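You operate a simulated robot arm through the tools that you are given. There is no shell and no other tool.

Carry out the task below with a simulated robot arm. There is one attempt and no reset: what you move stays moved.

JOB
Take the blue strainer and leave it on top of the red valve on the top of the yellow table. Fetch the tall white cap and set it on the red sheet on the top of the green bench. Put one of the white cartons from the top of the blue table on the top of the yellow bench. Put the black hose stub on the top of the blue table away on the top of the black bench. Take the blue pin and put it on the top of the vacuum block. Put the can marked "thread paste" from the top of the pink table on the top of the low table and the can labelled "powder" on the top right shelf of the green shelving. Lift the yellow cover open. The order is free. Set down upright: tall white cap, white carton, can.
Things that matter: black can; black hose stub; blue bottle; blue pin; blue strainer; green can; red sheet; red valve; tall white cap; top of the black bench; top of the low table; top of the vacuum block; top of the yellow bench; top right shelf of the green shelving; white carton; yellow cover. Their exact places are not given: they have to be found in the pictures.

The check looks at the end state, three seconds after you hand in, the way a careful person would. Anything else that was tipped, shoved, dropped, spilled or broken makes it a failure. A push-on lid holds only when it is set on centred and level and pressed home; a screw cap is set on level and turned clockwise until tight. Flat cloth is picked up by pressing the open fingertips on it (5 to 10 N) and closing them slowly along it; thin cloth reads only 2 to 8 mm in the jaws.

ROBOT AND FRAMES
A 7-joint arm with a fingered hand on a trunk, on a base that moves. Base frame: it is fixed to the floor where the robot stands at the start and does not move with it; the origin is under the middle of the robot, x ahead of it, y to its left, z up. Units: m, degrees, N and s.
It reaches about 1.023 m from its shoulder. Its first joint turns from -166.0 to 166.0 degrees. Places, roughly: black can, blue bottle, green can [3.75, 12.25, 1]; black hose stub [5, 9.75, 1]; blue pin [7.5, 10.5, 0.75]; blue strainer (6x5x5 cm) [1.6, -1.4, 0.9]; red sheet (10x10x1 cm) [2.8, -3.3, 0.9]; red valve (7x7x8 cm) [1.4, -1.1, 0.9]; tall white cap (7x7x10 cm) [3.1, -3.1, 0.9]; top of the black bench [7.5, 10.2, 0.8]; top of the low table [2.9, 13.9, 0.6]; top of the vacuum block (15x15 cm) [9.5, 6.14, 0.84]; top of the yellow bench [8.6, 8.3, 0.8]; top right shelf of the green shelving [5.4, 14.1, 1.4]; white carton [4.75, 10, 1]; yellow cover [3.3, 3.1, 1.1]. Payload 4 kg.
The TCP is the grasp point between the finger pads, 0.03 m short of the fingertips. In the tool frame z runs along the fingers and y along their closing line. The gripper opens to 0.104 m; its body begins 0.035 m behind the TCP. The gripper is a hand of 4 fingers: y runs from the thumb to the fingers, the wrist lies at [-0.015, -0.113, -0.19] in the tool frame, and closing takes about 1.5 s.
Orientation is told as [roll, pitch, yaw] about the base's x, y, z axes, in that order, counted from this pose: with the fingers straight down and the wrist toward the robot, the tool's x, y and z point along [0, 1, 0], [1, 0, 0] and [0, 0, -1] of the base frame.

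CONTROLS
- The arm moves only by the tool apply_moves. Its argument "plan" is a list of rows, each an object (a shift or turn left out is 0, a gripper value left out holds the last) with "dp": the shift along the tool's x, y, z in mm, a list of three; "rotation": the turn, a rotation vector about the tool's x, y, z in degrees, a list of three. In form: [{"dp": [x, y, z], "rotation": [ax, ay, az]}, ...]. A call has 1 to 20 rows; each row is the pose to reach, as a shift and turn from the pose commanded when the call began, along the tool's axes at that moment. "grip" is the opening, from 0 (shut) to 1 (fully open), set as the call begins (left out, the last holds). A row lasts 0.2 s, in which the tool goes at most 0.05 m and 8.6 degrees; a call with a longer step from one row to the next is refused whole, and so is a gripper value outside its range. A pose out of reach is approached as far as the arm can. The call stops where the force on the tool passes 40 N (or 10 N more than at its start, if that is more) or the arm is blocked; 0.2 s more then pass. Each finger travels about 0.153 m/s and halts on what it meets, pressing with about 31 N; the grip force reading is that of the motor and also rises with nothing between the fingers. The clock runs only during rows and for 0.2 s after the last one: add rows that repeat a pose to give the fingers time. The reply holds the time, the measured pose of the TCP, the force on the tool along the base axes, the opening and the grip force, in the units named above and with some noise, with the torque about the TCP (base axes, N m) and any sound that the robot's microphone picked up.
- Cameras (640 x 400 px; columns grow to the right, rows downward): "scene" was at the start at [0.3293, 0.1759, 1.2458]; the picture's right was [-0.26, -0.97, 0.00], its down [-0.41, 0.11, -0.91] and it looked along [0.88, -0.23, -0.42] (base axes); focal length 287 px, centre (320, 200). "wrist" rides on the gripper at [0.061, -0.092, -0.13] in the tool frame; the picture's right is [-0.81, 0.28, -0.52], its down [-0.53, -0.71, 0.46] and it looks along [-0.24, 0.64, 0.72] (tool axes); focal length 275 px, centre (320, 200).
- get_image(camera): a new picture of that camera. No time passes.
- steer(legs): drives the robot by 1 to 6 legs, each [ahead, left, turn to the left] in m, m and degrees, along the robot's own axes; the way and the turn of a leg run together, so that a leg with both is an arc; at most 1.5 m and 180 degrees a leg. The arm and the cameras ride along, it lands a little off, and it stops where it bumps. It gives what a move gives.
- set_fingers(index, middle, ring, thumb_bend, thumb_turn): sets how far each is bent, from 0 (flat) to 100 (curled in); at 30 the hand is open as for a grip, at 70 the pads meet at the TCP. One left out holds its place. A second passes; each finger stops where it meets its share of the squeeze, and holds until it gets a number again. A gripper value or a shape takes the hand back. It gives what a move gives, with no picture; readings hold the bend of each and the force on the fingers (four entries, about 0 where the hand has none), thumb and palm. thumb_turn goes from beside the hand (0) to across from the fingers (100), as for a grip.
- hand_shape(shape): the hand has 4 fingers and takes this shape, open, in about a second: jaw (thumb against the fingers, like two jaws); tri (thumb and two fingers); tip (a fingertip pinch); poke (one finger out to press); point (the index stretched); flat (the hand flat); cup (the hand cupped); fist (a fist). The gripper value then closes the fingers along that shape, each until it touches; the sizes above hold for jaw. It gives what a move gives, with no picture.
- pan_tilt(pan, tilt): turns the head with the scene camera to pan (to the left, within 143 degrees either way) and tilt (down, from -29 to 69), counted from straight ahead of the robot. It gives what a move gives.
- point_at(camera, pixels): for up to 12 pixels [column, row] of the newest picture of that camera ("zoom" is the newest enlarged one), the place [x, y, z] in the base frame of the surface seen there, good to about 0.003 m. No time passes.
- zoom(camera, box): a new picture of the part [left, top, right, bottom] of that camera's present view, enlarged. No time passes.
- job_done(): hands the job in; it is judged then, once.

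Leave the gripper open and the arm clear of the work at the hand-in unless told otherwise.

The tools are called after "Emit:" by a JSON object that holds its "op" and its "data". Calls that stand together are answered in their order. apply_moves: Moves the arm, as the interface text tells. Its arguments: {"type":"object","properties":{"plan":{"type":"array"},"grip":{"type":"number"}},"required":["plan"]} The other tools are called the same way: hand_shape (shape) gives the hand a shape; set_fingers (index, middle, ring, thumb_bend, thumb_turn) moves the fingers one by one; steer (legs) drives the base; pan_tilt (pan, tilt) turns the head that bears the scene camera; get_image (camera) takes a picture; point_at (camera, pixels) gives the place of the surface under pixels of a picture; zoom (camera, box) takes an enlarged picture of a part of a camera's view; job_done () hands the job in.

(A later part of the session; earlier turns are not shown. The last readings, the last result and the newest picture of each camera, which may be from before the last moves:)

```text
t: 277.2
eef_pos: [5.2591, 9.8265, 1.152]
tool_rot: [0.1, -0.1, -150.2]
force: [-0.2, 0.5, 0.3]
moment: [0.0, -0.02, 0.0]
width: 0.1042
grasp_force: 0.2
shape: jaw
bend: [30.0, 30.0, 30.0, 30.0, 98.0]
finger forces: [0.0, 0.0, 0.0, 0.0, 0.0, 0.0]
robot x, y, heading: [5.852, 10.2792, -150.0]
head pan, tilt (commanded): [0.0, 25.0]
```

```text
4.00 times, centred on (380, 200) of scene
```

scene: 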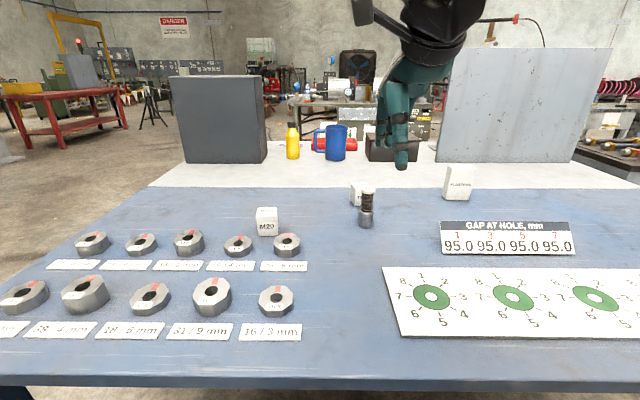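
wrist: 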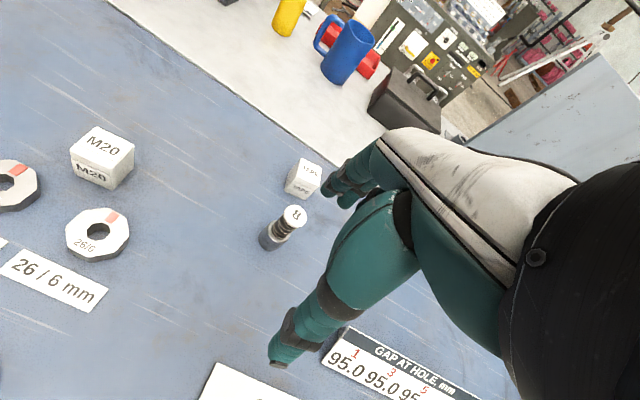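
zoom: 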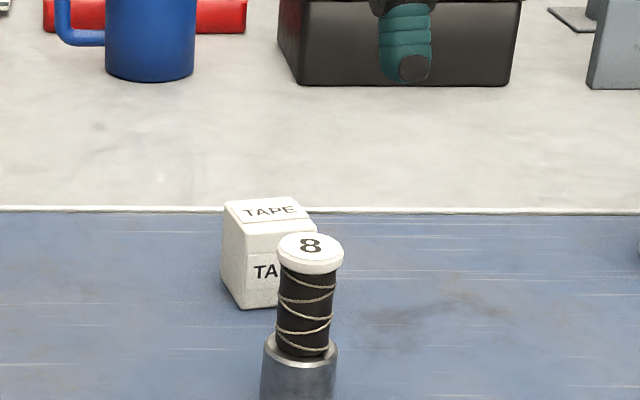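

I read the stub's top and sides precisely.

Emit:
{"op": "point_at", "data": {"camera": "zoom", "pixels": [[310, 246], [285, 248], [335, 248], [310, 268], [305, 310], [300, 350], [300, 380], [270, 380], [330, 380], [260, 250], [290, 208]]}}

Emit:
{"op": "point_at", "data": {"camera": "wrist", "pixels": [[294, 216], [300, 210], [287, 222], [305, 180], [262, 240], [270, 248]]}}

```text
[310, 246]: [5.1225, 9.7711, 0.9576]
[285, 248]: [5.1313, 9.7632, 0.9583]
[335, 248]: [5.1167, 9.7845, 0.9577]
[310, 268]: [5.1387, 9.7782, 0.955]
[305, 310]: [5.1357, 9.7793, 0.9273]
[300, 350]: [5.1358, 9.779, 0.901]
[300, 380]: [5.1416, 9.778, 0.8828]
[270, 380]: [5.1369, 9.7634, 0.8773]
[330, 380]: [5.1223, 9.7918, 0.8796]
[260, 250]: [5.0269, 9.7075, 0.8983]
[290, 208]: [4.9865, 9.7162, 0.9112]
```

```text
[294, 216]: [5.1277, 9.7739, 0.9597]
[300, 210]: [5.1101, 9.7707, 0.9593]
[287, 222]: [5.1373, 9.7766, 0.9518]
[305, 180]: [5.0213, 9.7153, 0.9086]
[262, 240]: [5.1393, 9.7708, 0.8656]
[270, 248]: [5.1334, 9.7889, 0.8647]
```

Stub axis ≈ (5.1245,9.7735), top z 0.958. The TAPE carton is close behind, so I approach with the hand partly closed (0.65) and grip high at z≈0.935.

Emit:
{"op": "apply_moves", "data": {"plan": [{"dp": [-7, 48, 0]}, {"dp": [-14, 96, 0]}, {"dp": [-21, 143, 0]}, {"dp": [-21, 143, 45]}, {"dp": [-21, 143, 90]}, {"dp": [-21, 143, 130]}, {"dp": [-21, 143, 130]}], "grip": 0.65}}

Emit:
{"op": "get_image", "data": {"camera": "wrist"}}

Emit:
{"op": "zoom", "data": {"camera": "scene", "box": [300, 130, 460, 260]}}

```text
t: 278.8
eef_pos: [5.1242, 9.7732, 1.0213]
tool_rot: [0.0, 0.0, -150.3]
force: [-0.2, 0.6, 1.0]
moment: [-0.01, 0.0, 0.0]
width: 0.068
grasp_force: 0.0
shape: jaw
bend: [28.0, 39.0, 35.0, 62.0, 100.0]
finger forces: [0.1, 0.0, 0.0, 0.0, 0.1, 0.1]
robot x, y, heading: [5.8533, 10.2813, -150.3]
head pan, tilt (commanded): [0.0, 25.0]
```

```text
taken
```

wrist: 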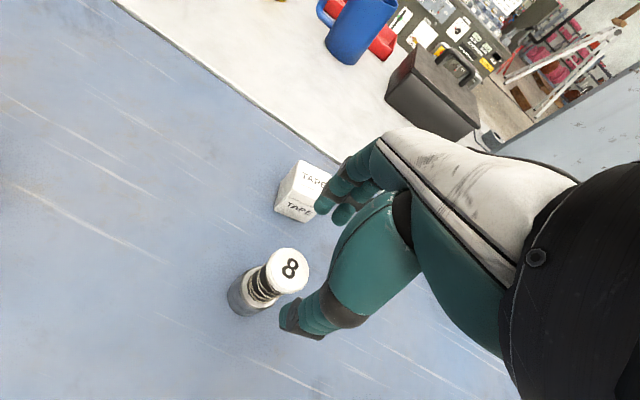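

```text
3.08 times, centred on (380, 195) of scene
```

zoom: 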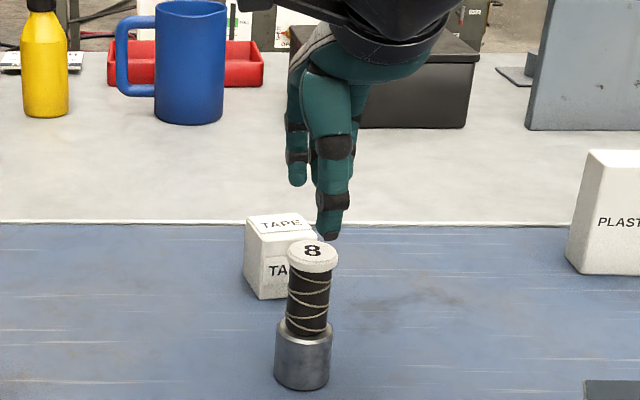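

The partial grip closes the thumb more than the fingers, so it's off-centre. I set the fingers one by one to a symmetric opening.

Emit:
{"op": "set_fingers", "data": {"index": 44, "middle": 44, "ring": 44, "thumb_bend": 44, "thumb_turn": 98}}

Emit:
{"op": "get_image", "data": {"camera": "wrist"}}

Emit:
{"op": "zoom", "data": {"camera": "scene", "box": [300, 130, 460, 260]}}

```text
t: 279.8
eef_pos: [5.1248, 9.7737, 1.0215]
tool_rot: [0.1, 0.0, -150.2]
force: [-0.1, 0.0, 0.2]
moment: [0.01, 0.02, -0.02]
width: 0.0675
grasp_force: 0.1
shape: fingers
bend: [44.0, 44.0, 44.0, 44.0, 97.0]
finger forces: [0.0, 0.0, 0.1, 0.0, 0.1, 0.1]
robot x, y, heading: [5.8548, 10.2799, -150.3]
head pan, tilt (commanded): [0.0, 25.0]
```

```text
taken
```

wrist: 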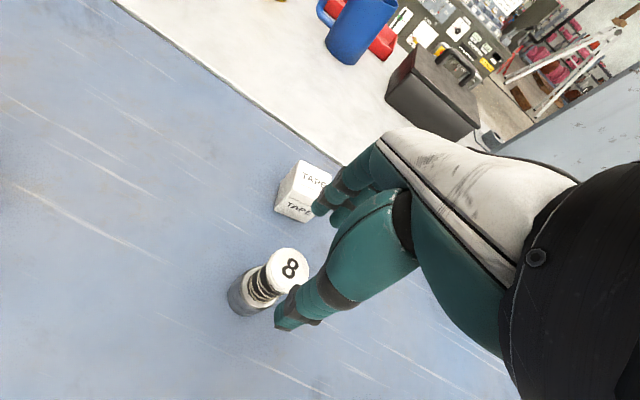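

```text
3.08 times, centred on (380, 195) of scene
```

zoom: 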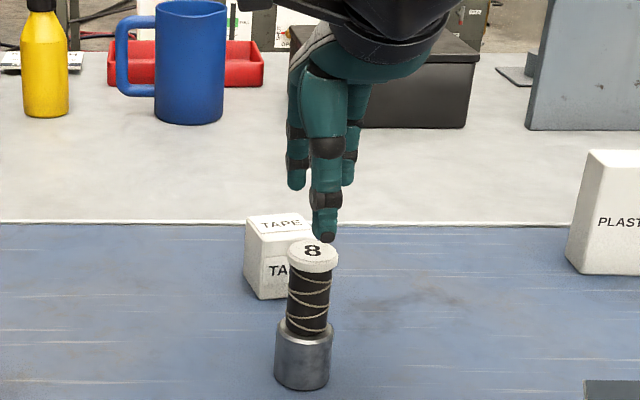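

Symmetric opening 67 mm. I descend to z≈0.935.

Emit:
{"op": "apply_moves", "data": {"plan": [{"dp": [0, 0, 20]}, {"dp": [0, 0, 40]}, {"dp": [0, 0, 55]}, {"dp": [0, 0, 68]}, {"dp": [0, 0, 78]}, {"dp": [0, 0, 86]}, {"dp": [0, 0, 86]}]}}

Emit:
{"op": "get_image", "data": {"camera": "wrist"}}

Emit:
{"op": "zoom", "data": {"camera": "scene", "box": [300, 130, 460, 260]}}

```text
t: 281.4
eef_pos: [5.1251, 9.7741, 0.935]
tool_rot: [0.0, 0.0, -150.2]
force: [-0.2, -0.6, -0.2]
moment: [0.0, 0.02, -0.01]
width: 0.0675
grasp_force: 0.0
shape: fingers
bend: [44.0, 44.0, 44.0, 44.0, 97.0]
finger forces: [0.0, 0.0, 0.1, 0.1, 0.1, 0.0]
robot x, y, heading: [5.8536, 10.2773, -150.4]
head pan, tilt (commanded): [0.0, 25.0]
```

```text
taken
```

wrist: 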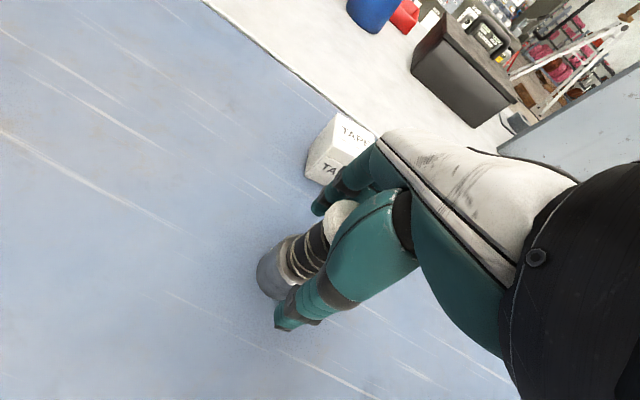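

```text
3.08 times, centred on (380, 195) of scene
```

zoom: 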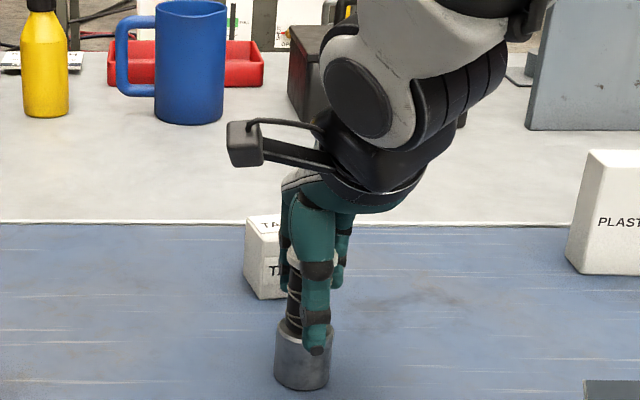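

Stub is between thumb and fingers, no contact yet. I close.

Emit:
{"op": "apply_moves", "data": {"plan": [{"dp": [0, 0, 0]}, {"dp": [0, 0, 0]}, {"dp": [0, 0, 0]}, {"dp": [0, 0, 0]}, {"dp": [0, 0, 0]}, {"dp": [0, 0, 0]}, {"dp": [0, 0, 0]}, {"dp": [0, 0, 0]}], "grip": 0}}

Emit:
{"op": "get_image", "data": {"camera": "wrist"}}

Emit:
{"op": "zoom", "data": {"camera": "scene", "box": [300, 130, 460, 260]}}

```text
t: 283.2
eef_pos: [5.1244, 9.773, 0.9346]
tool_rot: [0.0, 0.0, -150.1]
force: [0.5, 0.1, -0.4]
moment: [0.0, 0.01, -0.03]
width: 0.023
grasp_force: 31.2
shape: jaw
bend: [74.0, 56.0, 61.0, 75.0, 100.0]
finger forces: [17.3, 8.4, 0.0, 0.0, 26.6, 0.0]
robot x, y, heading: [5.8566, 10.278, -150.3]
head pan, tilt (commanded): [0.0, 25.0]
```

```text
taken
```

wrist: 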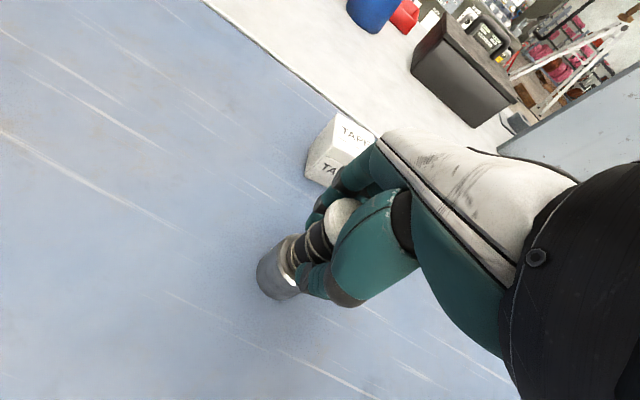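

```text
3.08 times, centred on (380, 195) of scene
```

zoom: 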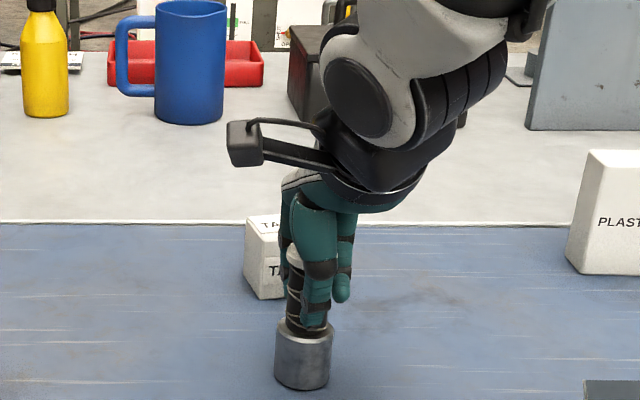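

Gripped upright. I lift it and bring it back to the carry pose.

Emit:
{"op": "apply_moves", "data": {"plan": [{"dp": [0, 0, -15]}, {"dp": [0, 0, -50]}, {"dp": [0, 0, -95]}, {"dp": [0, 0, -140]}, {"dp": [0, 0, -185]}, {"dp": [10, -40, -215]}, {"dp": [20, -85, -215]}, {"dp": [20, -130, -215]}, {"dp": [20, -150, -215]}, {"dp": [20, -150, -215]}]}}

Emit:
{"op": "get_image", "data": {"camera": "wrist"}}

Emit:
{"op": "get_image", "data": {"camera": "scene"}}

```text
refused: row 6 steps farther than a row can; nothing moved
```

```text
taken
```

wrist: 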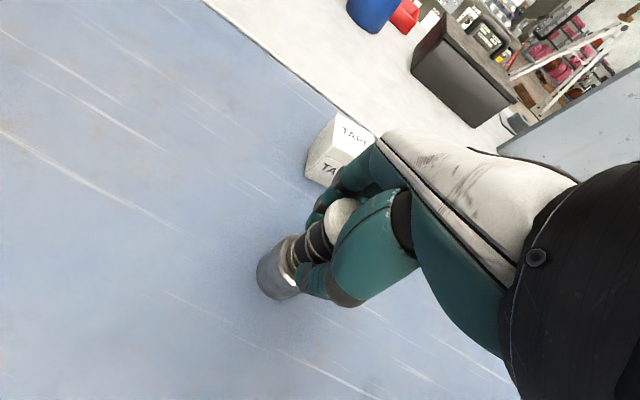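

```text
taken
```

scene: 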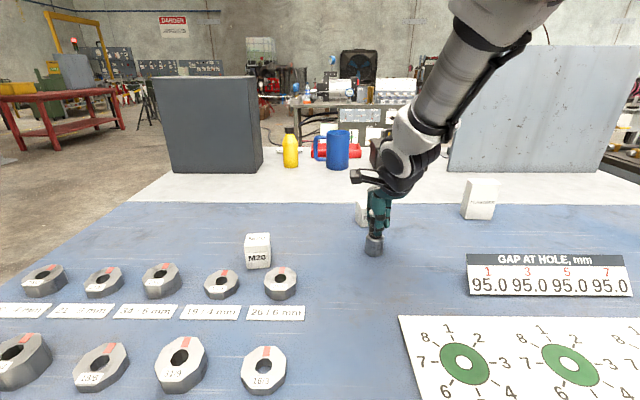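

One step was too long; I resend with smaller steps.

Emit:
{"op": "apply_moves", "data": {"plan": [{"dp": [0, 0, -15]}, {"dp": [0, 0, -50]}, {"dp": [0, 0, -95]}, {"dp": [0, 0, -140]}, {"dp": [0, 0, -185]}, {"dp": [0, 0, -215]}, {"dp": [10, -40, -215]}, {"dp": [20, -85, -215]}, {"dp": [20, -130, -215]}, {"dp": [20, -150, -215]}, {"dp": [20, -150, -215]}]}}

Emit:
{"op": "get_image", "data": {"camera": "wrist"}}

```text
t: 285.6
eef_pos: [5.2645, 9.8315, 1.151]
tool_rot: [0.0, 0.0, -150.0]
force: [-1.4, 0.6, -3.1]
moment: [-0.02, -0.01, 0.01]
width: 0.0227
grasp_force: 30.9
shape: jaw
bend: [74.0, 56.0, 61.0, 75.0, 100.0]
finger forces: [17.9, 8.9, 0.0, 0.0, 26.5, 0.0]
robot x, y, heading: [5.8532, 10.2824, -150.3]
head pan, tilt (commanded): [0.0, 25.0]
```

```text
taken
```

wrist: 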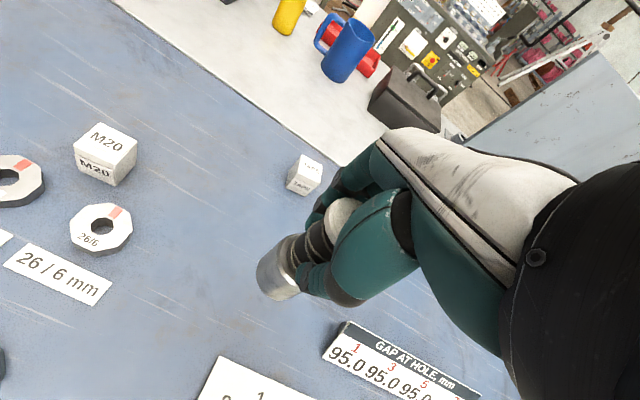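

I back off, turn 180° in the aisle to face the black bench and strafe right a bit.

Emit:
{"op": "steer", "data": {"legs": [[-0.3, 0, 0], [0, 0, -90], [0, 0, -90], [0, -0.6, 0]]}}

Emit:
{"op": "pan_tilt", "data": {"pan": -5, "tilt": 25}}

Emit:
{"op": "get_image", "data": {"camera": "scene"}}

```text
t: 298.3
eef_pos: [7.0075, 10.3597, 1.1504]
tool_rot: [0.0, -0.1, 29.8]
force: [0.3, 0.3, -3.3]
moment: [0.0, 0.05, -0.03]
width: 0.0221
grasp_force: 31.0
shape: jaw
bend: [74.0, 56.0, 61.0, 76.0, 100.0]
finger forces: [17.6, 9.1, 0.1, 0.0, 25.4, 0.1]
robot x, y, heading: [6.4209, 9.91, 29.7]
head pan, tilt (commanded): [0.0, 25.0]
```

```text
t: 299.0
eef_pos: [7.0068, 10.3592, 1.1503]
tool_rot: [0.1, 0.0, 29.9]
force: [0.2, -0.6, -2.7]
moment: [0.01, 0.02, -0.03]
width: 0.0225
grasp_force: 30.3
shape: jaw
bend: [74.0, 56.0, 61.0, 76.0, 100.0]
finger forces: [17.6, 9.0, 0.1, 0.0, 25.5, 0.0]
robot x, y, heading: [6.4173, 9.9113, 30.0]
head pan, tilt (commanded): [-5.0, 25.0]
```

```text
taken
```

scene: 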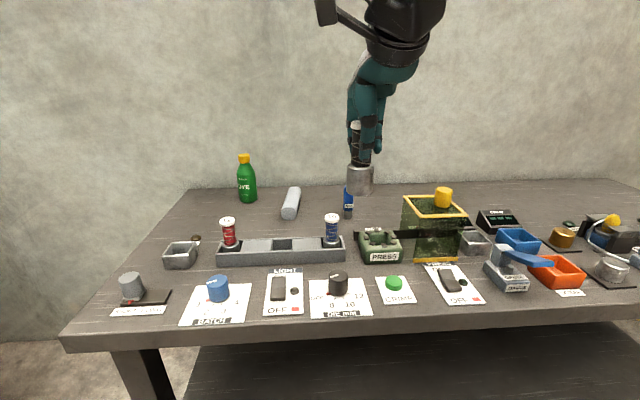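

The black bench holds many items. I zoom to see the blue pin and free space.

Emit:
{"op": "zoom", "data": {"camera": "scene", "box": [150, 150, 400, 300]}}

Emit:
{"op": "zoom", "data": {"camera": "scene", "box": [330, 150, 640, 310]}}

Emit:
{"op": "point_at", "data": {"camera": "scene", "pixels": [[331, 230], [227, 230], [349, 205], [290, 200], [245, 185], [200, 215], [390, 205], [380, 195], [420, 230], [500, 195], [330, 265], [90, 330]]}}

```text
2.56 times, centred on (275, 225) of scene
```

zoom: 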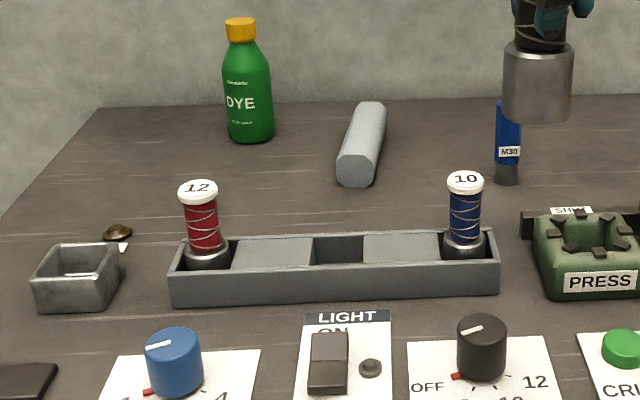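

```text
2.06 times, centred on (485, 230) of scene
```

zoom: 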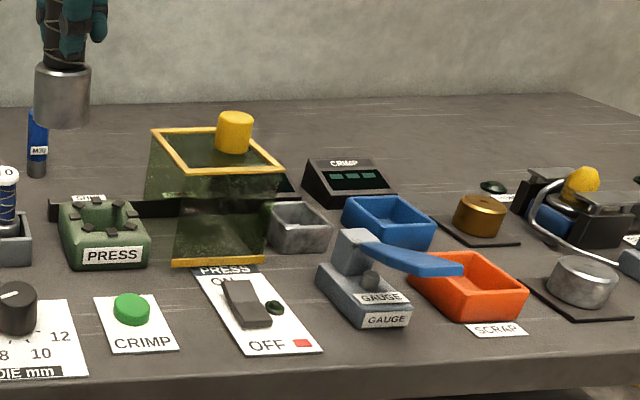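

```text
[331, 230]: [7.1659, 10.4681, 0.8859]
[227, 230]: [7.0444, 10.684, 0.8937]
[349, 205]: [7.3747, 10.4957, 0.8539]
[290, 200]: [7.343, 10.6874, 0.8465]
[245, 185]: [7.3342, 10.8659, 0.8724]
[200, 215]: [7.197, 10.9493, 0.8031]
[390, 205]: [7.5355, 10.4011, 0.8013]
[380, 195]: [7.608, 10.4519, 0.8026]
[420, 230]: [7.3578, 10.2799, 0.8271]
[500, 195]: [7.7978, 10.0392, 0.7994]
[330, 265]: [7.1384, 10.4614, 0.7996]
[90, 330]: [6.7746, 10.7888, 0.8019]
```

The blue pin is the "M30" cylinder at (7.375,10.496). A clear spot lies behind the PRESS, around (7.6,10.45). I read the neighbours' positions and heights.

Emit:
{"op": "point_at", "data": {"camera": "scene", "pixels": [[405, 200], [462, 212], [443, 190], [380, 232], [358, 233], [400, 185], [430, 185], [470, 190], [380, 215], [395, 215], [355, 250], [640, 180]]}}

Emit:
{"op": "zoom", "data": {"camera": "scene", "box": [320, 160, 420, 240]}}

```text
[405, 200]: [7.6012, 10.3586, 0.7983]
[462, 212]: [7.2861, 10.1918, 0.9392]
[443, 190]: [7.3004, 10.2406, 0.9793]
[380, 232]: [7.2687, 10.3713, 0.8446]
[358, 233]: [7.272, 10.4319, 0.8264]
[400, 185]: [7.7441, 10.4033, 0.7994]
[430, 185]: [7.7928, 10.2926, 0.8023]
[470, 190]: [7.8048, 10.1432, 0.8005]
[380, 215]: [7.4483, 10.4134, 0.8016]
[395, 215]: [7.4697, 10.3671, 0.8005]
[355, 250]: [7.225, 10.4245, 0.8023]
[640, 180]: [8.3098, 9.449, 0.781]
```

```text
5.00 times, centred on (370, 200) of scene
```

zoom: 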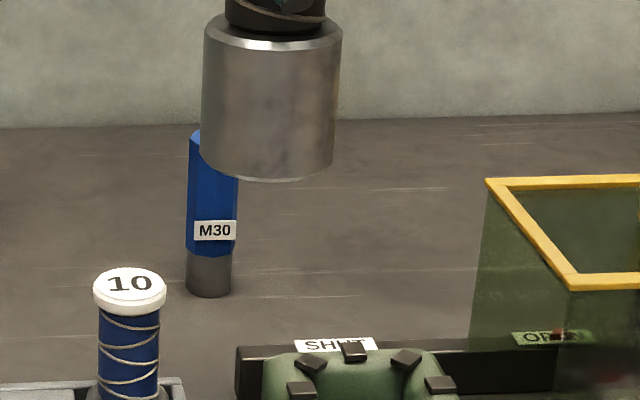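

Emit:
{"op": "point_at", "data": {"camera": "zoom", "pixels": [[489, 181], [620, 180], [573, 278], [635, 280], [210, 280], [210, 150], [200, 135], [190, 270], [228, 270], [420, 250], [440, 300], [350, 230]]}}

```text
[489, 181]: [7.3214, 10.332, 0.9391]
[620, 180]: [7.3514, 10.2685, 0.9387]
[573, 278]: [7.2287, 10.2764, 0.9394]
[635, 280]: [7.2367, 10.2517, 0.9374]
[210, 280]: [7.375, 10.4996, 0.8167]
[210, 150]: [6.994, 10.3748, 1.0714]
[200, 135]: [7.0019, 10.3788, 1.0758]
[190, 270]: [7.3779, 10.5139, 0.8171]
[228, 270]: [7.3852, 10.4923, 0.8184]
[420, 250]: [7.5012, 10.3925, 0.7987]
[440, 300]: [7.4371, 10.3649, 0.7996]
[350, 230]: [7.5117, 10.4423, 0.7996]
```

I drive 0.25 m closer to the black bench.

Emit:
{"op": "steer", "data": {"legs": [[0.25, 0, -0.8]]}}

Emit:
{"op": "get_image", "data": {"camera": "scene"}}

Emit:
{"op": "get_image", "data": {"camera": "wrist"}}

```text
t: 300.8
eef_pos: [7.2342, 10.4736, 1.1521]
tool_rot: [0.0, 0.1, 28.9]
force: [-0.8, -0.2, -2.3]
moment: [0.01, 0.01, 0.0]
width: 0.0223
grasp_force: 31.0
shape: jaw
bend: [74.0, 56.0, 61.0, 76.0, 100.0]
finger forces: [17.6, 9.1, 0.1, 0.1, 25.6, 0.0]
robot x, y, heading: [6.6359, 10.0338, 29.0]
head pan, tilt (commanded): [-5.0, 25.0]
```

```text
taken
```

scene: 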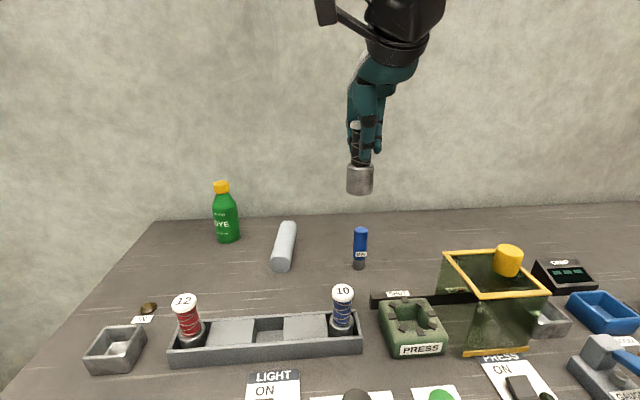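

```text
taken
```

wrist: 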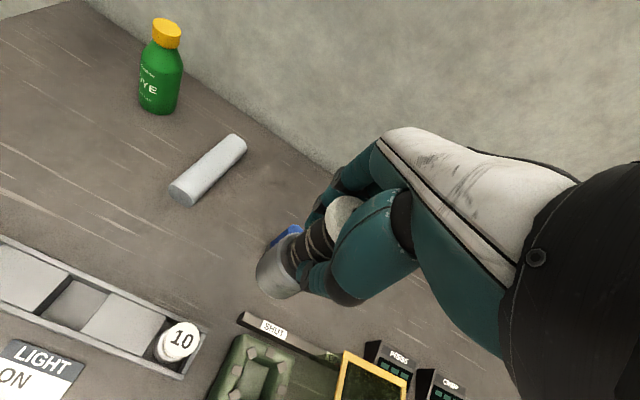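

Clear view now: pin at (360,247), free area around (415,235). I read points.

Emit:
{"op": "point_at", "data": {"camera": "scene", "pixels": [[360, 232], [360, 245], [360, 262], [353, 247], [367, 247], [415, 235], [415, 250], [400, 225], [440, 225], [415, 212], [430, 240], [480, 235]]}}

Emit:
{"op": "zoom", "data": {"camera": "scene", "box": [330, 210, 430, 290]}}

```text
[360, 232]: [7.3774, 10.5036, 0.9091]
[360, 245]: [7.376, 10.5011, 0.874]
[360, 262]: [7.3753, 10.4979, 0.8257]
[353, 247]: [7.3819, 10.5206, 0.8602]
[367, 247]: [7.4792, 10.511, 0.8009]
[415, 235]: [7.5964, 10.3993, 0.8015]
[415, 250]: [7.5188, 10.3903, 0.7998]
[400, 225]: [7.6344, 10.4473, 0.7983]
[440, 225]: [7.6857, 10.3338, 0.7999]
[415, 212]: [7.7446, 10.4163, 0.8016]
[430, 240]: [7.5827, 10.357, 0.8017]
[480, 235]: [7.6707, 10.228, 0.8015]
```

```text
5.00 times, centred on (380, 250) of scene
```

zoom: 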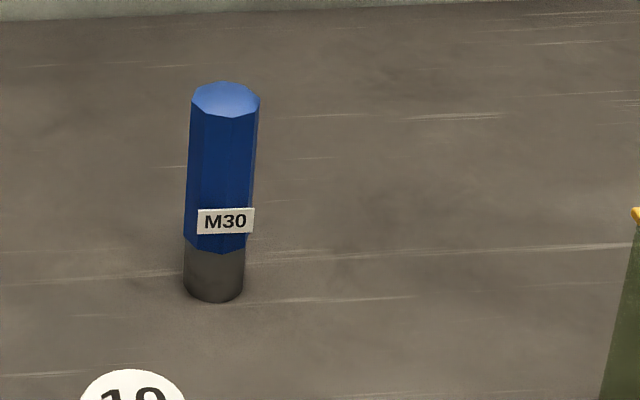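

I carry the stub over to (7.56,10.40) and lower it near the bench.

Emit:
{"op": "apply_moves", "data": {"plan": [{"dp": [-28, 31, 0]}, {"dp": [-56, 62, 0]}, {"dp": [-84, 94, 0]}, {"dp": [-111, 125, 0]}, {"dp": [-139, 156, 0]}, {"dp": [-167, 187, 0]}, {"dp": [-195, 219, 0]}, {"dp": [-222, 250, 0]}, {"dp": [-222, 250, 45]}, {"dp": [-222, 250, 90]}, {"dp": [-222, 250, 135]}, {"dp": [-222, 250, 180]}, {"dp": [-222, 250, 220]}, {"dp": [-222, 250, 250]}, {"dp": [-222, 250, 258]}, {"dp": [-222, 250, 258]}]}}

Emit:
{"op": "get_image", "data": {"camera": "scene"}}

Emit:
{"op": "get_image", "data": {"camera": "wrist"}}

```text
t: 304.2
eef_pos: [7.5601, 10.3994, 0.892]
tool_rot: [0.0, 0.0, 28.9]
force: [0.0, -0.2, -2.9]
moment: [0.0, 0.04, 0.01]
width: 0.0226
grasp_force: 31.2
shape: jaw
bend: [74.0, 56.0, 61.0, 76.0, 100.0]
finger forces: [17.6, 9.5, 0.0, 0.0, 25.7, 0.0]
robot x, y, heading: [6.6402, 10.036, 28.9]
head pan, tilt (commanded): [-5.0, 25.0]
```

```text
taken
```

scene: 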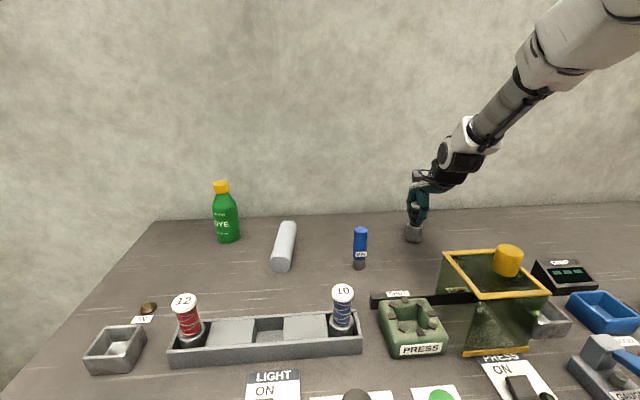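

```text
taken
```

wrist: 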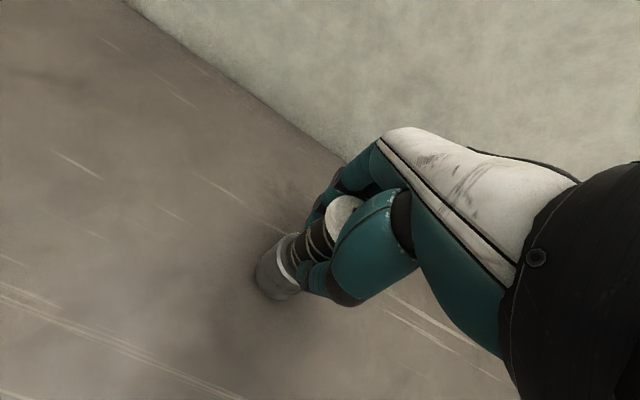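

Now I lower in small steps until contact.

Emit:
{"op": "apply_moves", "data": {"plan": [{"dp": [0, 0, 2]}, {"dp": [0, 0, 4]}, {"dp": [0, 0, 5]}, {"dp": [0, 0, 6]}, {"dp": [0, 0, 6]}]}}

```text
t: 305.4
eef_pos: [7.5594, 10.4011, 0.885]
tool_rot: [0.0, 0.0, 29.0]
force: [-1.1, -0.5, -3.4]
moment: [-0.01, 0.0, 0.01]
width: 0.0224
grasp_force: 31.0
shape: jaw
bend: [74.0, 56.0, 61.0, 76.0, 100.0]
finger forces: [17.5, 9.6, 0.1, 0.1, 25.6, 0.0]
robot x, y, heading: [6.6352, 10.0341, 28.8]
head pan, tilt (commanded): [-5.0, 25.0]
```

Emit:
{"op": "apply_moves", "data": {"plan": [{"dp": [0, 0, 1]}, {"dp": [0, 0, 2]}, {"dp": [0, 0, 2]}]}}

```text
t: 306.2
eef_pos: [7.5595, 10.3999, 0.884]
tool_rot: [0.0, 0.0, 29.0]
force: [-1.3, -1.4, 4.8]
moment: [0.0, 0.0, -0.03]
width: 0.0227
grasp_force: 30.7
shape: jaw
bend: [74.0, 56.0, 61.0, 76.0, 100.0]
finger forces: [17.5, 9.8, 0.1, 0.0, 27.3, 0.1]
robot x, y, heading: [6.6349, 10.0369, 28.8]
head pan, tilt (commanded): [-5.0, 25.0]
```

Contact (force rose to +5 N). I open slowly, then fully, and lift the hand.

Emit:
{"op": "apply_moves", "data": {"plan": [{"dp": [0, 0, 0]}, {"dp": [0, 0, 0]}, {"dp": [0, 0, 0]}], "grip": 0.4}}

Emit:
{"op": "apply_moves", "data": {"plan": [{"dp": [0, 0, 0]}, {"dp": [0, 0, 0]}, {"dp": [0, 0, 0]}, {"dp": [0, 0, 0]}, {"dp": [0, 0, -20]}, {"dp": [0, 0, -60]}, {"dp": [0, 0, -105]}, {"dp": [0, 0, -150]}, {"dp": [0, 0, -195]}, {"dp": [0, 0, -230]}, {"dp": [0, 0, -230]}], "grip": 1}}

Emit:
{"op": "get_image", "data": {"camera": "wrist"}}

Emit:
{"op": "get_image", "data": {"camera": "scene"}}

```text
t: 307.0
eef_pos: [7.56, 10.3992, 0.8843]
tool_rot: [0.0, 0.0, 28.9]
force: [-0.1, 0.0, -0.7]
moment: [0.01, 0.01, 0.02]
width: 0.0413
grasp_force: 0.1
shape: jaw
bend: [74.0, 49.0, 46.0, 73.0, 100.0]
finger forces: [0.1, 0.1, 0.1, 0.0, 0.1, 0.0]
robot x, y, heading: [6.638, 10.0372, 29.1]
head pan, tilt (commanded): [-5.0, 25.0]
```

```text
t: 309.4
eef_pos: [7.5597, 10.3998, 1.1148]
tool_rot: [0.0, -0.1, 28.9]
force: [0.0, 0.0, -0.5]
moment: [0.02, -0.03, -0.03]
width: 0.1038
grasp_force: 0.1
shape: jaw
bend: [30.0, 30.0, 30.0, 30.0, 98.0]
finger forces: [0.0, 0.0, 0.0, 0.1, 0.0, 0.1]
robot x, y, heading: [6.636, 10.037, 28.7]
head pan, tilt (commanded): [-5.0, 25.0]
```

```text
taken
```

wrist: 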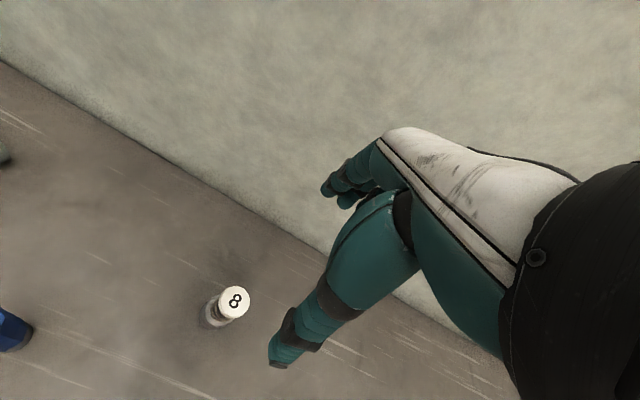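

```text
taken
```

scene: 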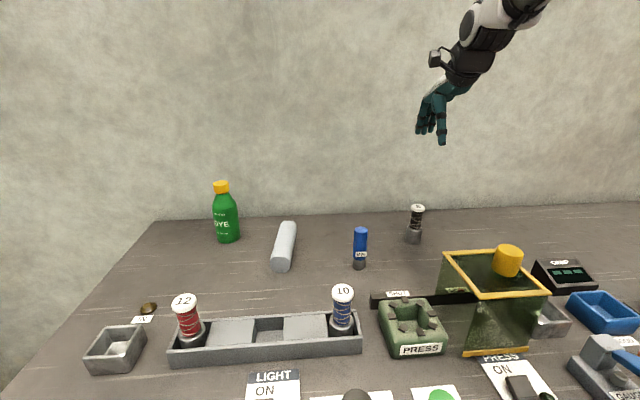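

The stub stands on the bench. Next the blue pin: centre ≈ (7.39,10.505), height to 0.912. I move above it.

Emit:
{"op": "apply_moves", "data": {"plan": [{"dp": [40, -22, 0]}, {"dp": [80, -45, 0]}, {"dp": [120, -67, 0]}, {"dp": [160, -90, 0]}, {"dp": [175, -98, 20]}, {"dp": [175, -98, 60]}, {"dp": [175, -98, 100]}, {"dp": [175, -98, 100]}]}}

Emit:
{"op": "get_image", "data": {"camera": "wrist"}}

Emit:
{"op": "get_image", "data": {"camera": "scene"}}

```text
t: 311.2
eef_pos: [7.3895, 10.5059, 1.015]
tool_rot: [0.1, 0.0, 29.0]
force: [-0.4, -1.0, -0.2]
moment: [0.01, 0.0, 0.01]
width: 0.1038
grasp_force: 0.0
shape: jaw
bend: [30.0, 30.0, 30.0, 30.0, 98.0]
finger forces: [0.0, 0.1, 0.0, 0.0, 0.0, 0.1]
robot x, y, heading: [6.6365, 10.0333, 29.0]
head pan, tilt (commanded): [-5.0, 25.0]
```

```text
taken
```

wrist: 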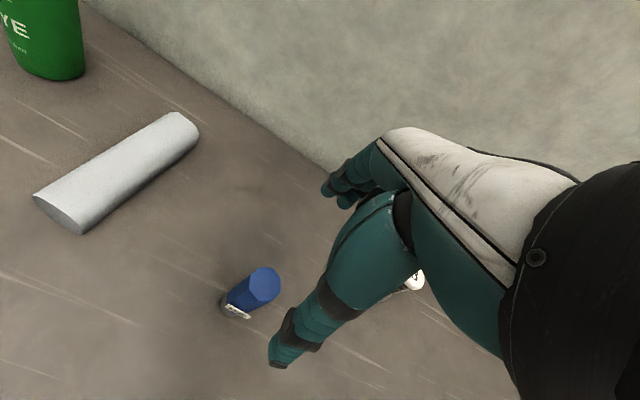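

```text
taken
```

scene: 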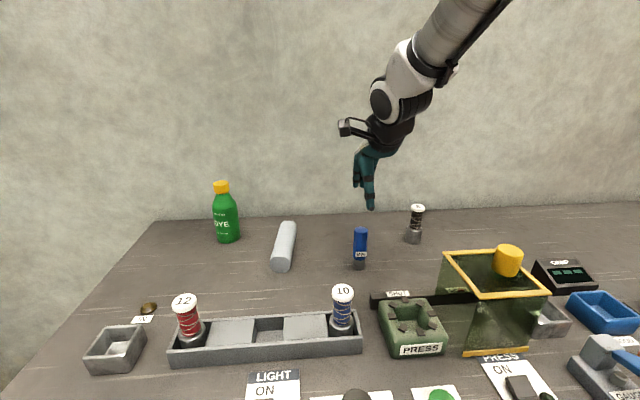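

Emit:
{"op": "zoom", "data": {"camera": "wrist", "box": [200, 240, 320, 340]}}

Emit:
{"op": "point_at", "data": {"camera": "wrist", "pixels": [[264, 284], [254, 274], [276, 276], [272, 296], [250, 292], [232, 312], [225, 300]]}}

```text
4.00 times, centred on (260, 290) of wrist
```

zoom: 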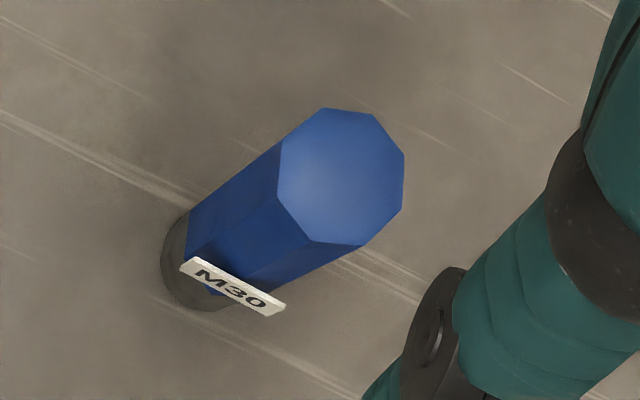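

```text
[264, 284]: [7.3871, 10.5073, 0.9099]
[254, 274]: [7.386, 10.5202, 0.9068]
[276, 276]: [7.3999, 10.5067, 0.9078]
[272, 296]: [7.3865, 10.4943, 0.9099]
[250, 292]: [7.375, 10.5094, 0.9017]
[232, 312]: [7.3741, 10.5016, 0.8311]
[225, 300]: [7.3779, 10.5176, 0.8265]
```

The pin's top centre (7.387,10.507) is under the TCP. I descend to z≈0.885 and close.

Emit:
{"op": "apply_moves", "data": {"plan": [{"dp": [0, 0, 40]}, {"dp": [0, 0, 80]}, {"dp": [0, 0, 110]}, {"dp": [0, 0, 130]}, {"dp": [0, 0, 130]}]}}

Emit:
{"op": "zoom", "data": {"camera": "scene", "box": [310, 170, 430, 290]}}

Emit:
{"op": "apply_moves", "data": {"plan": [{"dp": [0, 0, 0]}, {"dp": [0, 0, 0]}, {"dp": [0, 0, 0]}, {"dp": [0, 0, 0]}, {"dp": [0, 0, 0]}, {"dp": [0, 0, 0]}, {"dp": [0, 0, 0]}, {"dp": [0, 0, 0]}, {"dp": [0, 0, 0]}], "grip": 0}}

Emit:
{"op": "zoom", "data": {"camera": "scene", "box": [310, 170, 430, 290]}}

```text
t: 312.4
eef_pos: [7.3885, 10.507, 0.8839]
tool_rot: [0.0, 0.0, 29.1]
force: [0.5, 0.5, -0.1]
moment: [0.04, -0.01, -0.02]
width: 0.1039
grasp_force: 0.0
shape: jaw
bend: [30.0, 30.0, 30.0, 30.0, 98.0]
finger forces: [0.1, 0.0, 0.1, 0.0, 0.0, 0.1]
robot x, y, heading: [6.6381, 10.0332, 29.0]
head pan, tilt (commanded): [-5.0, 25.0]
```

```text
3.33 times, centred on (370, 230) of scene
```

zoom: 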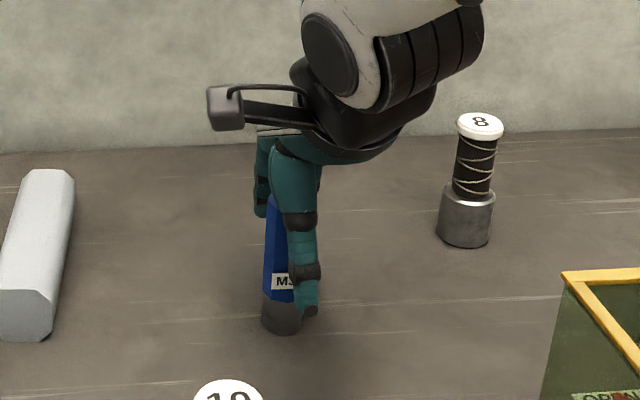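

```text
t: 314.4
eef_pos: [7.3887, 10.5057, 0.8851]
tool_rot: [-0.1, 0.1, 29.1]
force: [0.4, 0.0, 0.0]
moment: [0.03, 0.01, 0.0]
width: 0.0234
grasp_force: 30.8
shape: jaw
bend: [74.0, 59.0, 63.0, 75.0, 100.0]
finger forces: [17.6, 8.9, 0.1, 0.0, 25.4, 0.0]
robot x, y, heading: [6.6378, 10.0356, 28.9]
head pan, tilt (commanded): [-5.0, 25.0]
```

```text
3.33 times, centred on (370, 230) of scene
```

zoom: 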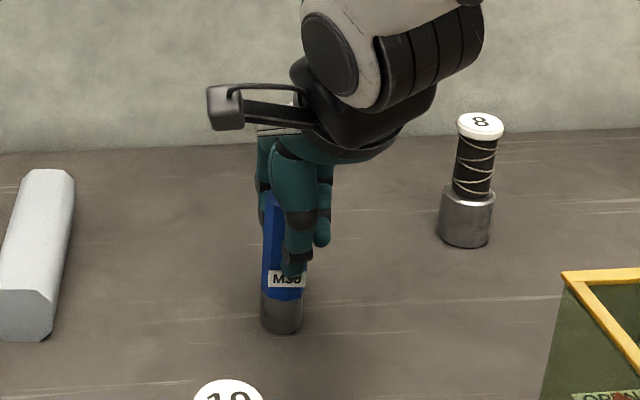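

Gripped upright. I lift and bring it to the carry pose, then check it.

Emit:
{"op": "apply_moves", "data": {"plan": [{"dp": [0, 0, -15]}, {"dp": [0, 0, -55]}, {"dp": [0, 0, -100]}, {"dp": [0, 0, -145]}, {"dp": [0, 0, -190]}, {"dp": [0, 0, -235]}, {"dp": [0, 0, -260]}, {"dp": [10, -40, -260]}, {"dp": [20, -85, -260]}, {"dp": [30, -130, -260]}, {"dp": [30, -145, -260]}, {"dp": [30, -145, -260]}]}}

Emit:
{"op": "get_image", "data": {"camera": "wrist"}}

Emit:
{"op": "get_image", "data": {"camera": "scene"}}

```text
t: 317.0
eef_pos: [7.2471, 10.4604, 1.1456]
tool_rot: [0.0, 0.0, 29.0]
force: [0.1, -0.1, -2.2]
moment: [-0.08, 0.04, 0.0]
width: 0.0233
grasp_force: 30.9
shape: jaw
bend: [74.0, 59.0, 63.0, 75.0, 100.0]
finger forces: [17.8, 9.1, 0.0, 0.0, 25.4, 0.0]
robot x, y, heading: [6.6355, 10.0343, 29.1]
head pan, tilt (commanded): [-5.0, 25.0]
```

```text
taken
```

wrist: 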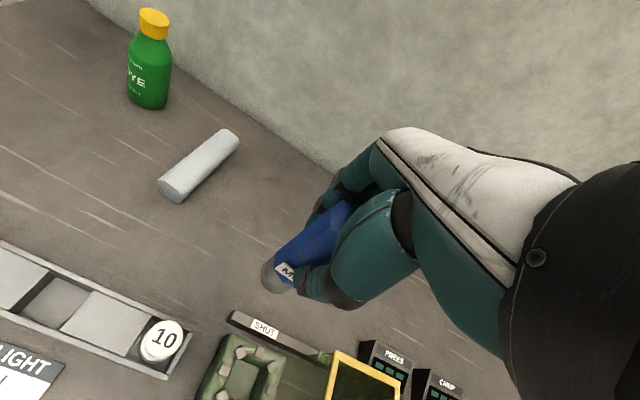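

```text
taken
```

scene: 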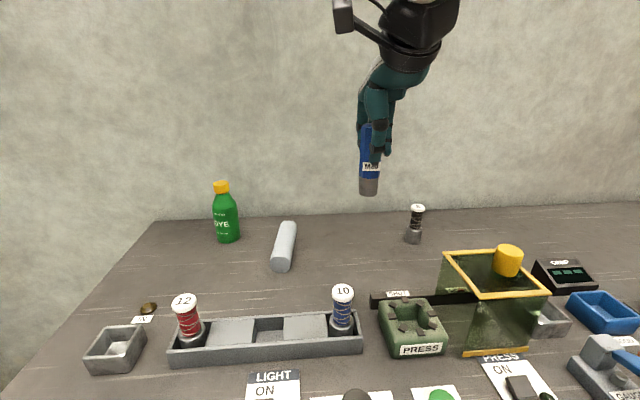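

Pin held upright. The vacuum block is on a bench further along the same wall: I back off 0.3 m and strafe right 4.5 m.

Emit:
{"op": "steer", "data": {"legs": [[-0.31, 0, 0], [0, -1.5, 0], [0, -1.5, 0], [0, -1.3, 0]]}}

Emit:
{"op": "pan_tilt", "data": {"pan": -15, "tilt": 20}}

Emit:
{"op": "get_image", "data": {"camera": "scene"}}

```text
t: 339.3
eef_pos: [9.0635, 6.5427, 1.1444]
tool_rot: [-0.1, 0.0, 28.1]
force: [-0.2, 0.2, -3.9]
moment: [0.0, -0.02, 0.01]
width: 0.0229
grasp_force: 30.9
shape: jaw
bend: [74.0, 59.0, 63.0, 75.0, 100.0]
finger forces: [17.9, 9.1, 0.1, 0.0, 25.3, 0.0]
robot x, y, heading: [8.4453, 6.1237, 28.1]
head pan, tilt (commanded): [-5.0, 25.0]
```

```text
t: 340.0
eef_pos: [9.0635, 6.5399, 1.1452]
tool_rot: [0.0, 0.0, 28.1]
force: [-0.5, 0.0, -2.8]
moment: [-0.04, -0.03, -0.03]
width: 0.0229
grasp_force: 31.1
shape: jaw
bend: [74.0, 59.0, 63.0, 75.0, 100.0]
finger forces: [17.9, 9.1, 0.0, 0.0, 25.4, 0.1]
robot x, y, heading: [8.445, 6.1175, 28.2]
head pan, tilt (commanded): [-15.0, 20.0]
```

```text
taken
```

scene: 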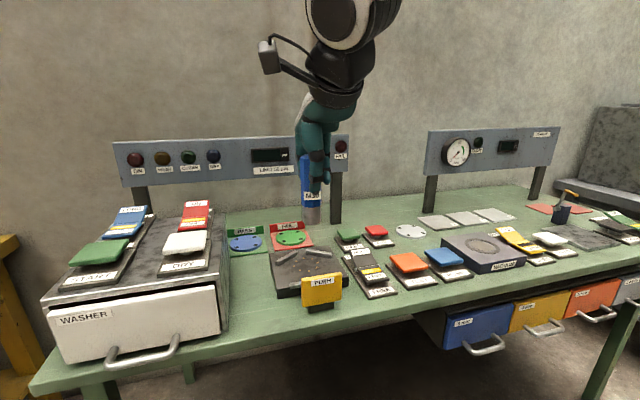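

The green bench: I see a dark block labelled "VACUUM" at about (480,250). I zoom and read.

Emit:
{"op": "zoom", "data": {"camera": "scene", "box": [390, 190, 590, 300]}}

Emit:
{"op": "point_at", "data": {"camera": "zoom", "pixels": [[290, 180], [170, 165], [270, 145], [430, 225], [330, 255], [230, 190], [300, 210], [350, 180], [295, 160], [420, 240], [400, 100], [150, 240]]}}

```text
3.20 times, centred on (490, 245) of scene
```

zoom: 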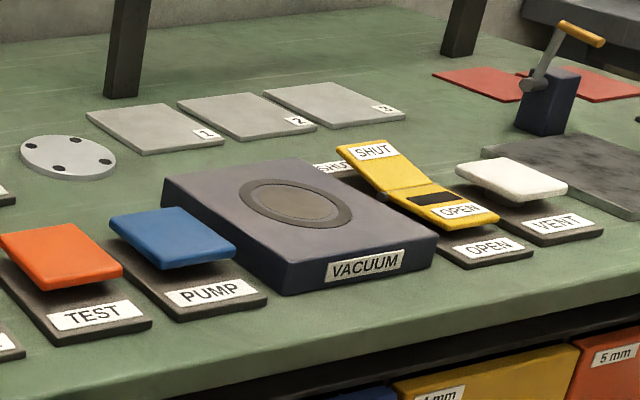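

```text
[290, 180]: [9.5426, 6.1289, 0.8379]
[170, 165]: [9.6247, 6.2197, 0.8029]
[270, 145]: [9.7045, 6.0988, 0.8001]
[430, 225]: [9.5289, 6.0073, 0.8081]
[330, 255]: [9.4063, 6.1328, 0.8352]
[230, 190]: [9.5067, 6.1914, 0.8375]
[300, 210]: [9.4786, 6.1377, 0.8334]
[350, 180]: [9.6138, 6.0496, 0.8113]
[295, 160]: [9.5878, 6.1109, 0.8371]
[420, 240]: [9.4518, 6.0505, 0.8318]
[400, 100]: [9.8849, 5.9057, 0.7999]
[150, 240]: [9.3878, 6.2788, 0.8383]
```

I read the bench's front edge and strafe right 0.42 m.

Emit:
{"op": "point_at", "data": {"camera": "scene", "pixels": [[300, 322], [400, 293], [180, 365], [580, 255], [540, 195], [480, 200]]}}

Emit:
{"op": "steer", "data": {"legs": [[0, -0.42, 0.8]]}}

Emit:
{"op": "pan_tilt", "data": {"pan": -5, "tilt": 30}}

Emit:
{"op": "get_image", "data": {"camera": "scene"}}

Emit:
{"op": "get_image", "data": {"camera": "wrist"}}

```text
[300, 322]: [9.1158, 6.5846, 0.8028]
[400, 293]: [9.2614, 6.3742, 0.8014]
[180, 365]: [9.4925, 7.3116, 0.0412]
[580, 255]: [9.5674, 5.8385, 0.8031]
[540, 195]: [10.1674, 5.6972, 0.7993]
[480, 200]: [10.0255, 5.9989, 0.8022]
```

```text
t: 342.6
eef_pos: [9.2577, 6.1837, 1.145]
tool_rot: [0.0, 0.0, 29.2]
force: [-0.9, 0.4, -2.6]
moment: [-0.02, 0.0, 0.02]
width: 0.0231
grasp_force: 30.4
shape: jaw
bend: [74.0, 59.0, 63.0, 75.0, 100.0]
finger forces: [17.9, 9.2, 0.0, 0.0, 25.3, 0.0]
robot x, y, heading: [8.6481, 5.7512, 29.1]
head pan, tilt (commanded): [-15.0, 20.0]
```

```text
t: 343.3
eef_pos: [9.2572, 6.1836, 1.1456]
tool_rot: [-0.1, 0.0, 29.1]
force: [-0.1, 1.4, -3.2]
moment: [0.03, -0.02, -0.01]
width: 0.0228
grasp_force: 31.5
shape: jaw
bend: [74.0, 59.0, 63.0, 75.0, 100.0]
finger forces: [17.9, 9.2, 0.0, 0.0, 25.4, 0.0]
robot x, y, heading: [8.649, 5.7566, 29.5]
head pan, tilt (commanded): [-5.0, 30.0]
```

```text
taken
```

scene: 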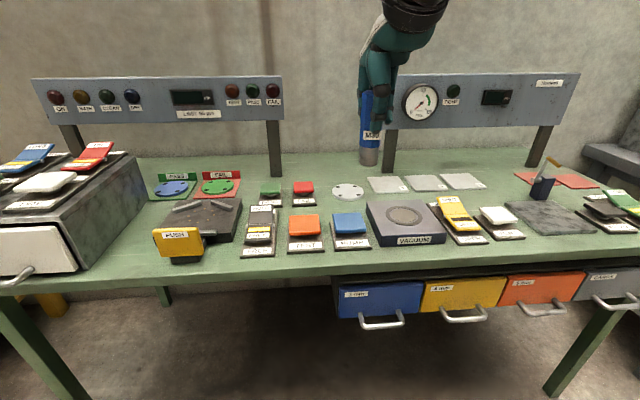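

```text
taken
```

wrist: 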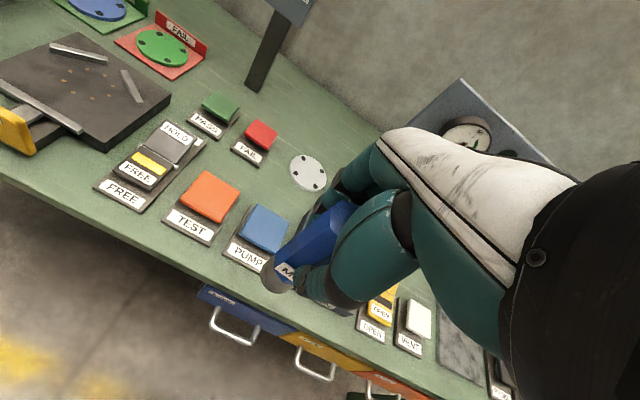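

I zoom on the block for its exact centre.

Emit:
{"op": "zoom", "data": {"camera": "scene", "box": [350, 180, 470, 260]}}

Emit:
{"op": "point_at", "data": {"camera": "zoom", "pixels": [[90, 125], [345, 120], [500, 260], [180, 290], [285, 170], [195, 190], [375, 195], [290, 215], [285, 190], [340, 150], [140, 150], [420, 240]]}}

```text
5.00 times, centred on (410, 220) of scene
```

zoom: 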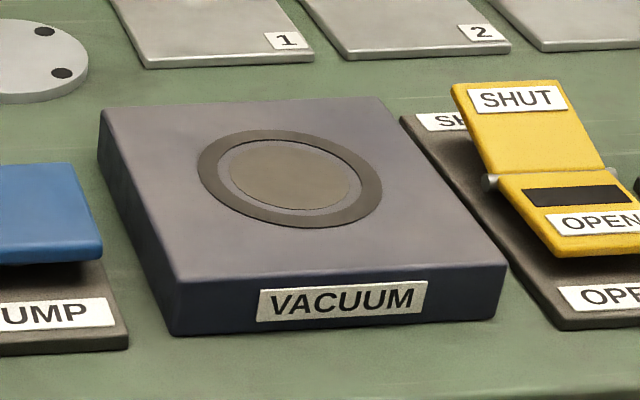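

```text
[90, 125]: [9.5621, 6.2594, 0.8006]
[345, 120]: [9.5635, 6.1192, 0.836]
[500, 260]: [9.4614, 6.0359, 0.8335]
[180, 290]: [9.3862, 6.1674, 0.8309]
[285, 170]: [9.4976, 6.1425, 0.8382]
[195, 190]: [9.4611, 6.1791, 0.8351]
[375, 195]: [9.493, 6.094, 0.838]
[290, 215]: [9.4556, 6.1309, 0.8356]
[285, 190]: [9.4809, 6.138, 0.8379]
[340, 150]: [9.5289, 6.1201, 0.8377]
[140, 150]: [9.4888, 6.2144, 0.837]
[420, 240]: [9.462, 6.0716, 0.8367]
```

Block centre ≈ (9.491,6.140), top z=0.838. I carry the pin above it and lower to ~1 cm above.

Emit:
{"op": "apply_moves", "data": {"plan": [{"dp": [-30, 36, 0]}, {"dp": [-60, 72, 0]}, {"dp": [-90, 109, 0]}, {"dp": [-120, 146, 0]}, {"dp": [-152, 183, 0]}, {"dp": [-152, 183, 45]}, {"dp": [-152, 183, 90]}, {"dp": [-152, 183, 135]}, {"dp": [-152, 183, 175]}, {"dp": [-152, 183, 205]}, {"dp": [-152, 183, 213]}, {"dp": [-152, 183, 213]}]}}

Emit:
{"op": "get_image", "data": {"camera": "scene"}}

Emit:
{"op": "get_image", "data": {"camera": "wrist"}}

```text
t: 345.9
eef_pos: [9.4908, 6.1399, 0.9322]
tool_rot: [0.1, 0.0, 29.1]
force: [-0.5, 0.3, -2.5]
moment: [0.0, -0.02, 0.04]
width: 0.0229
grasp_force: 30.9
shape: jaw
bend: [73.0, 59.0, 63.0, 75.0, 100.0]
finger forces: [17.9, 9.2, 0.0, 0.0, 25.3, 0.0]
robot x, y, heading: [8.6479, 5.7541, 29.1]
head pan, tilt (commanded): [-5.0, 30.0]
```

```text
taken
```

scene: 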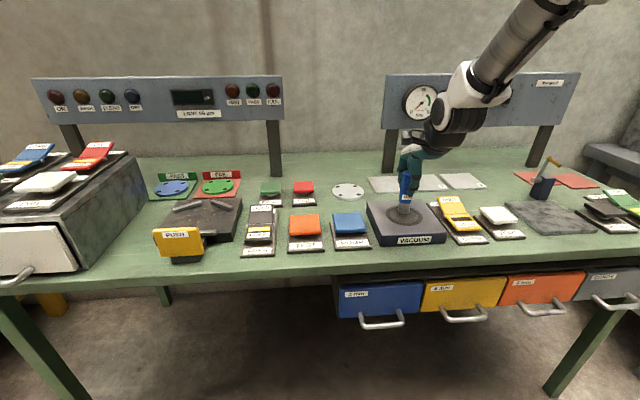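

```text
taken
```

wrist: 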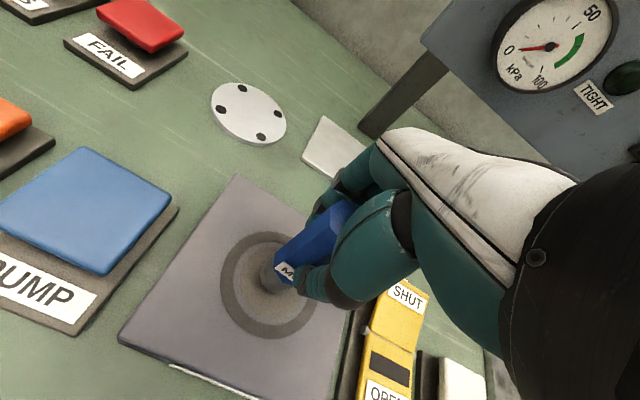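

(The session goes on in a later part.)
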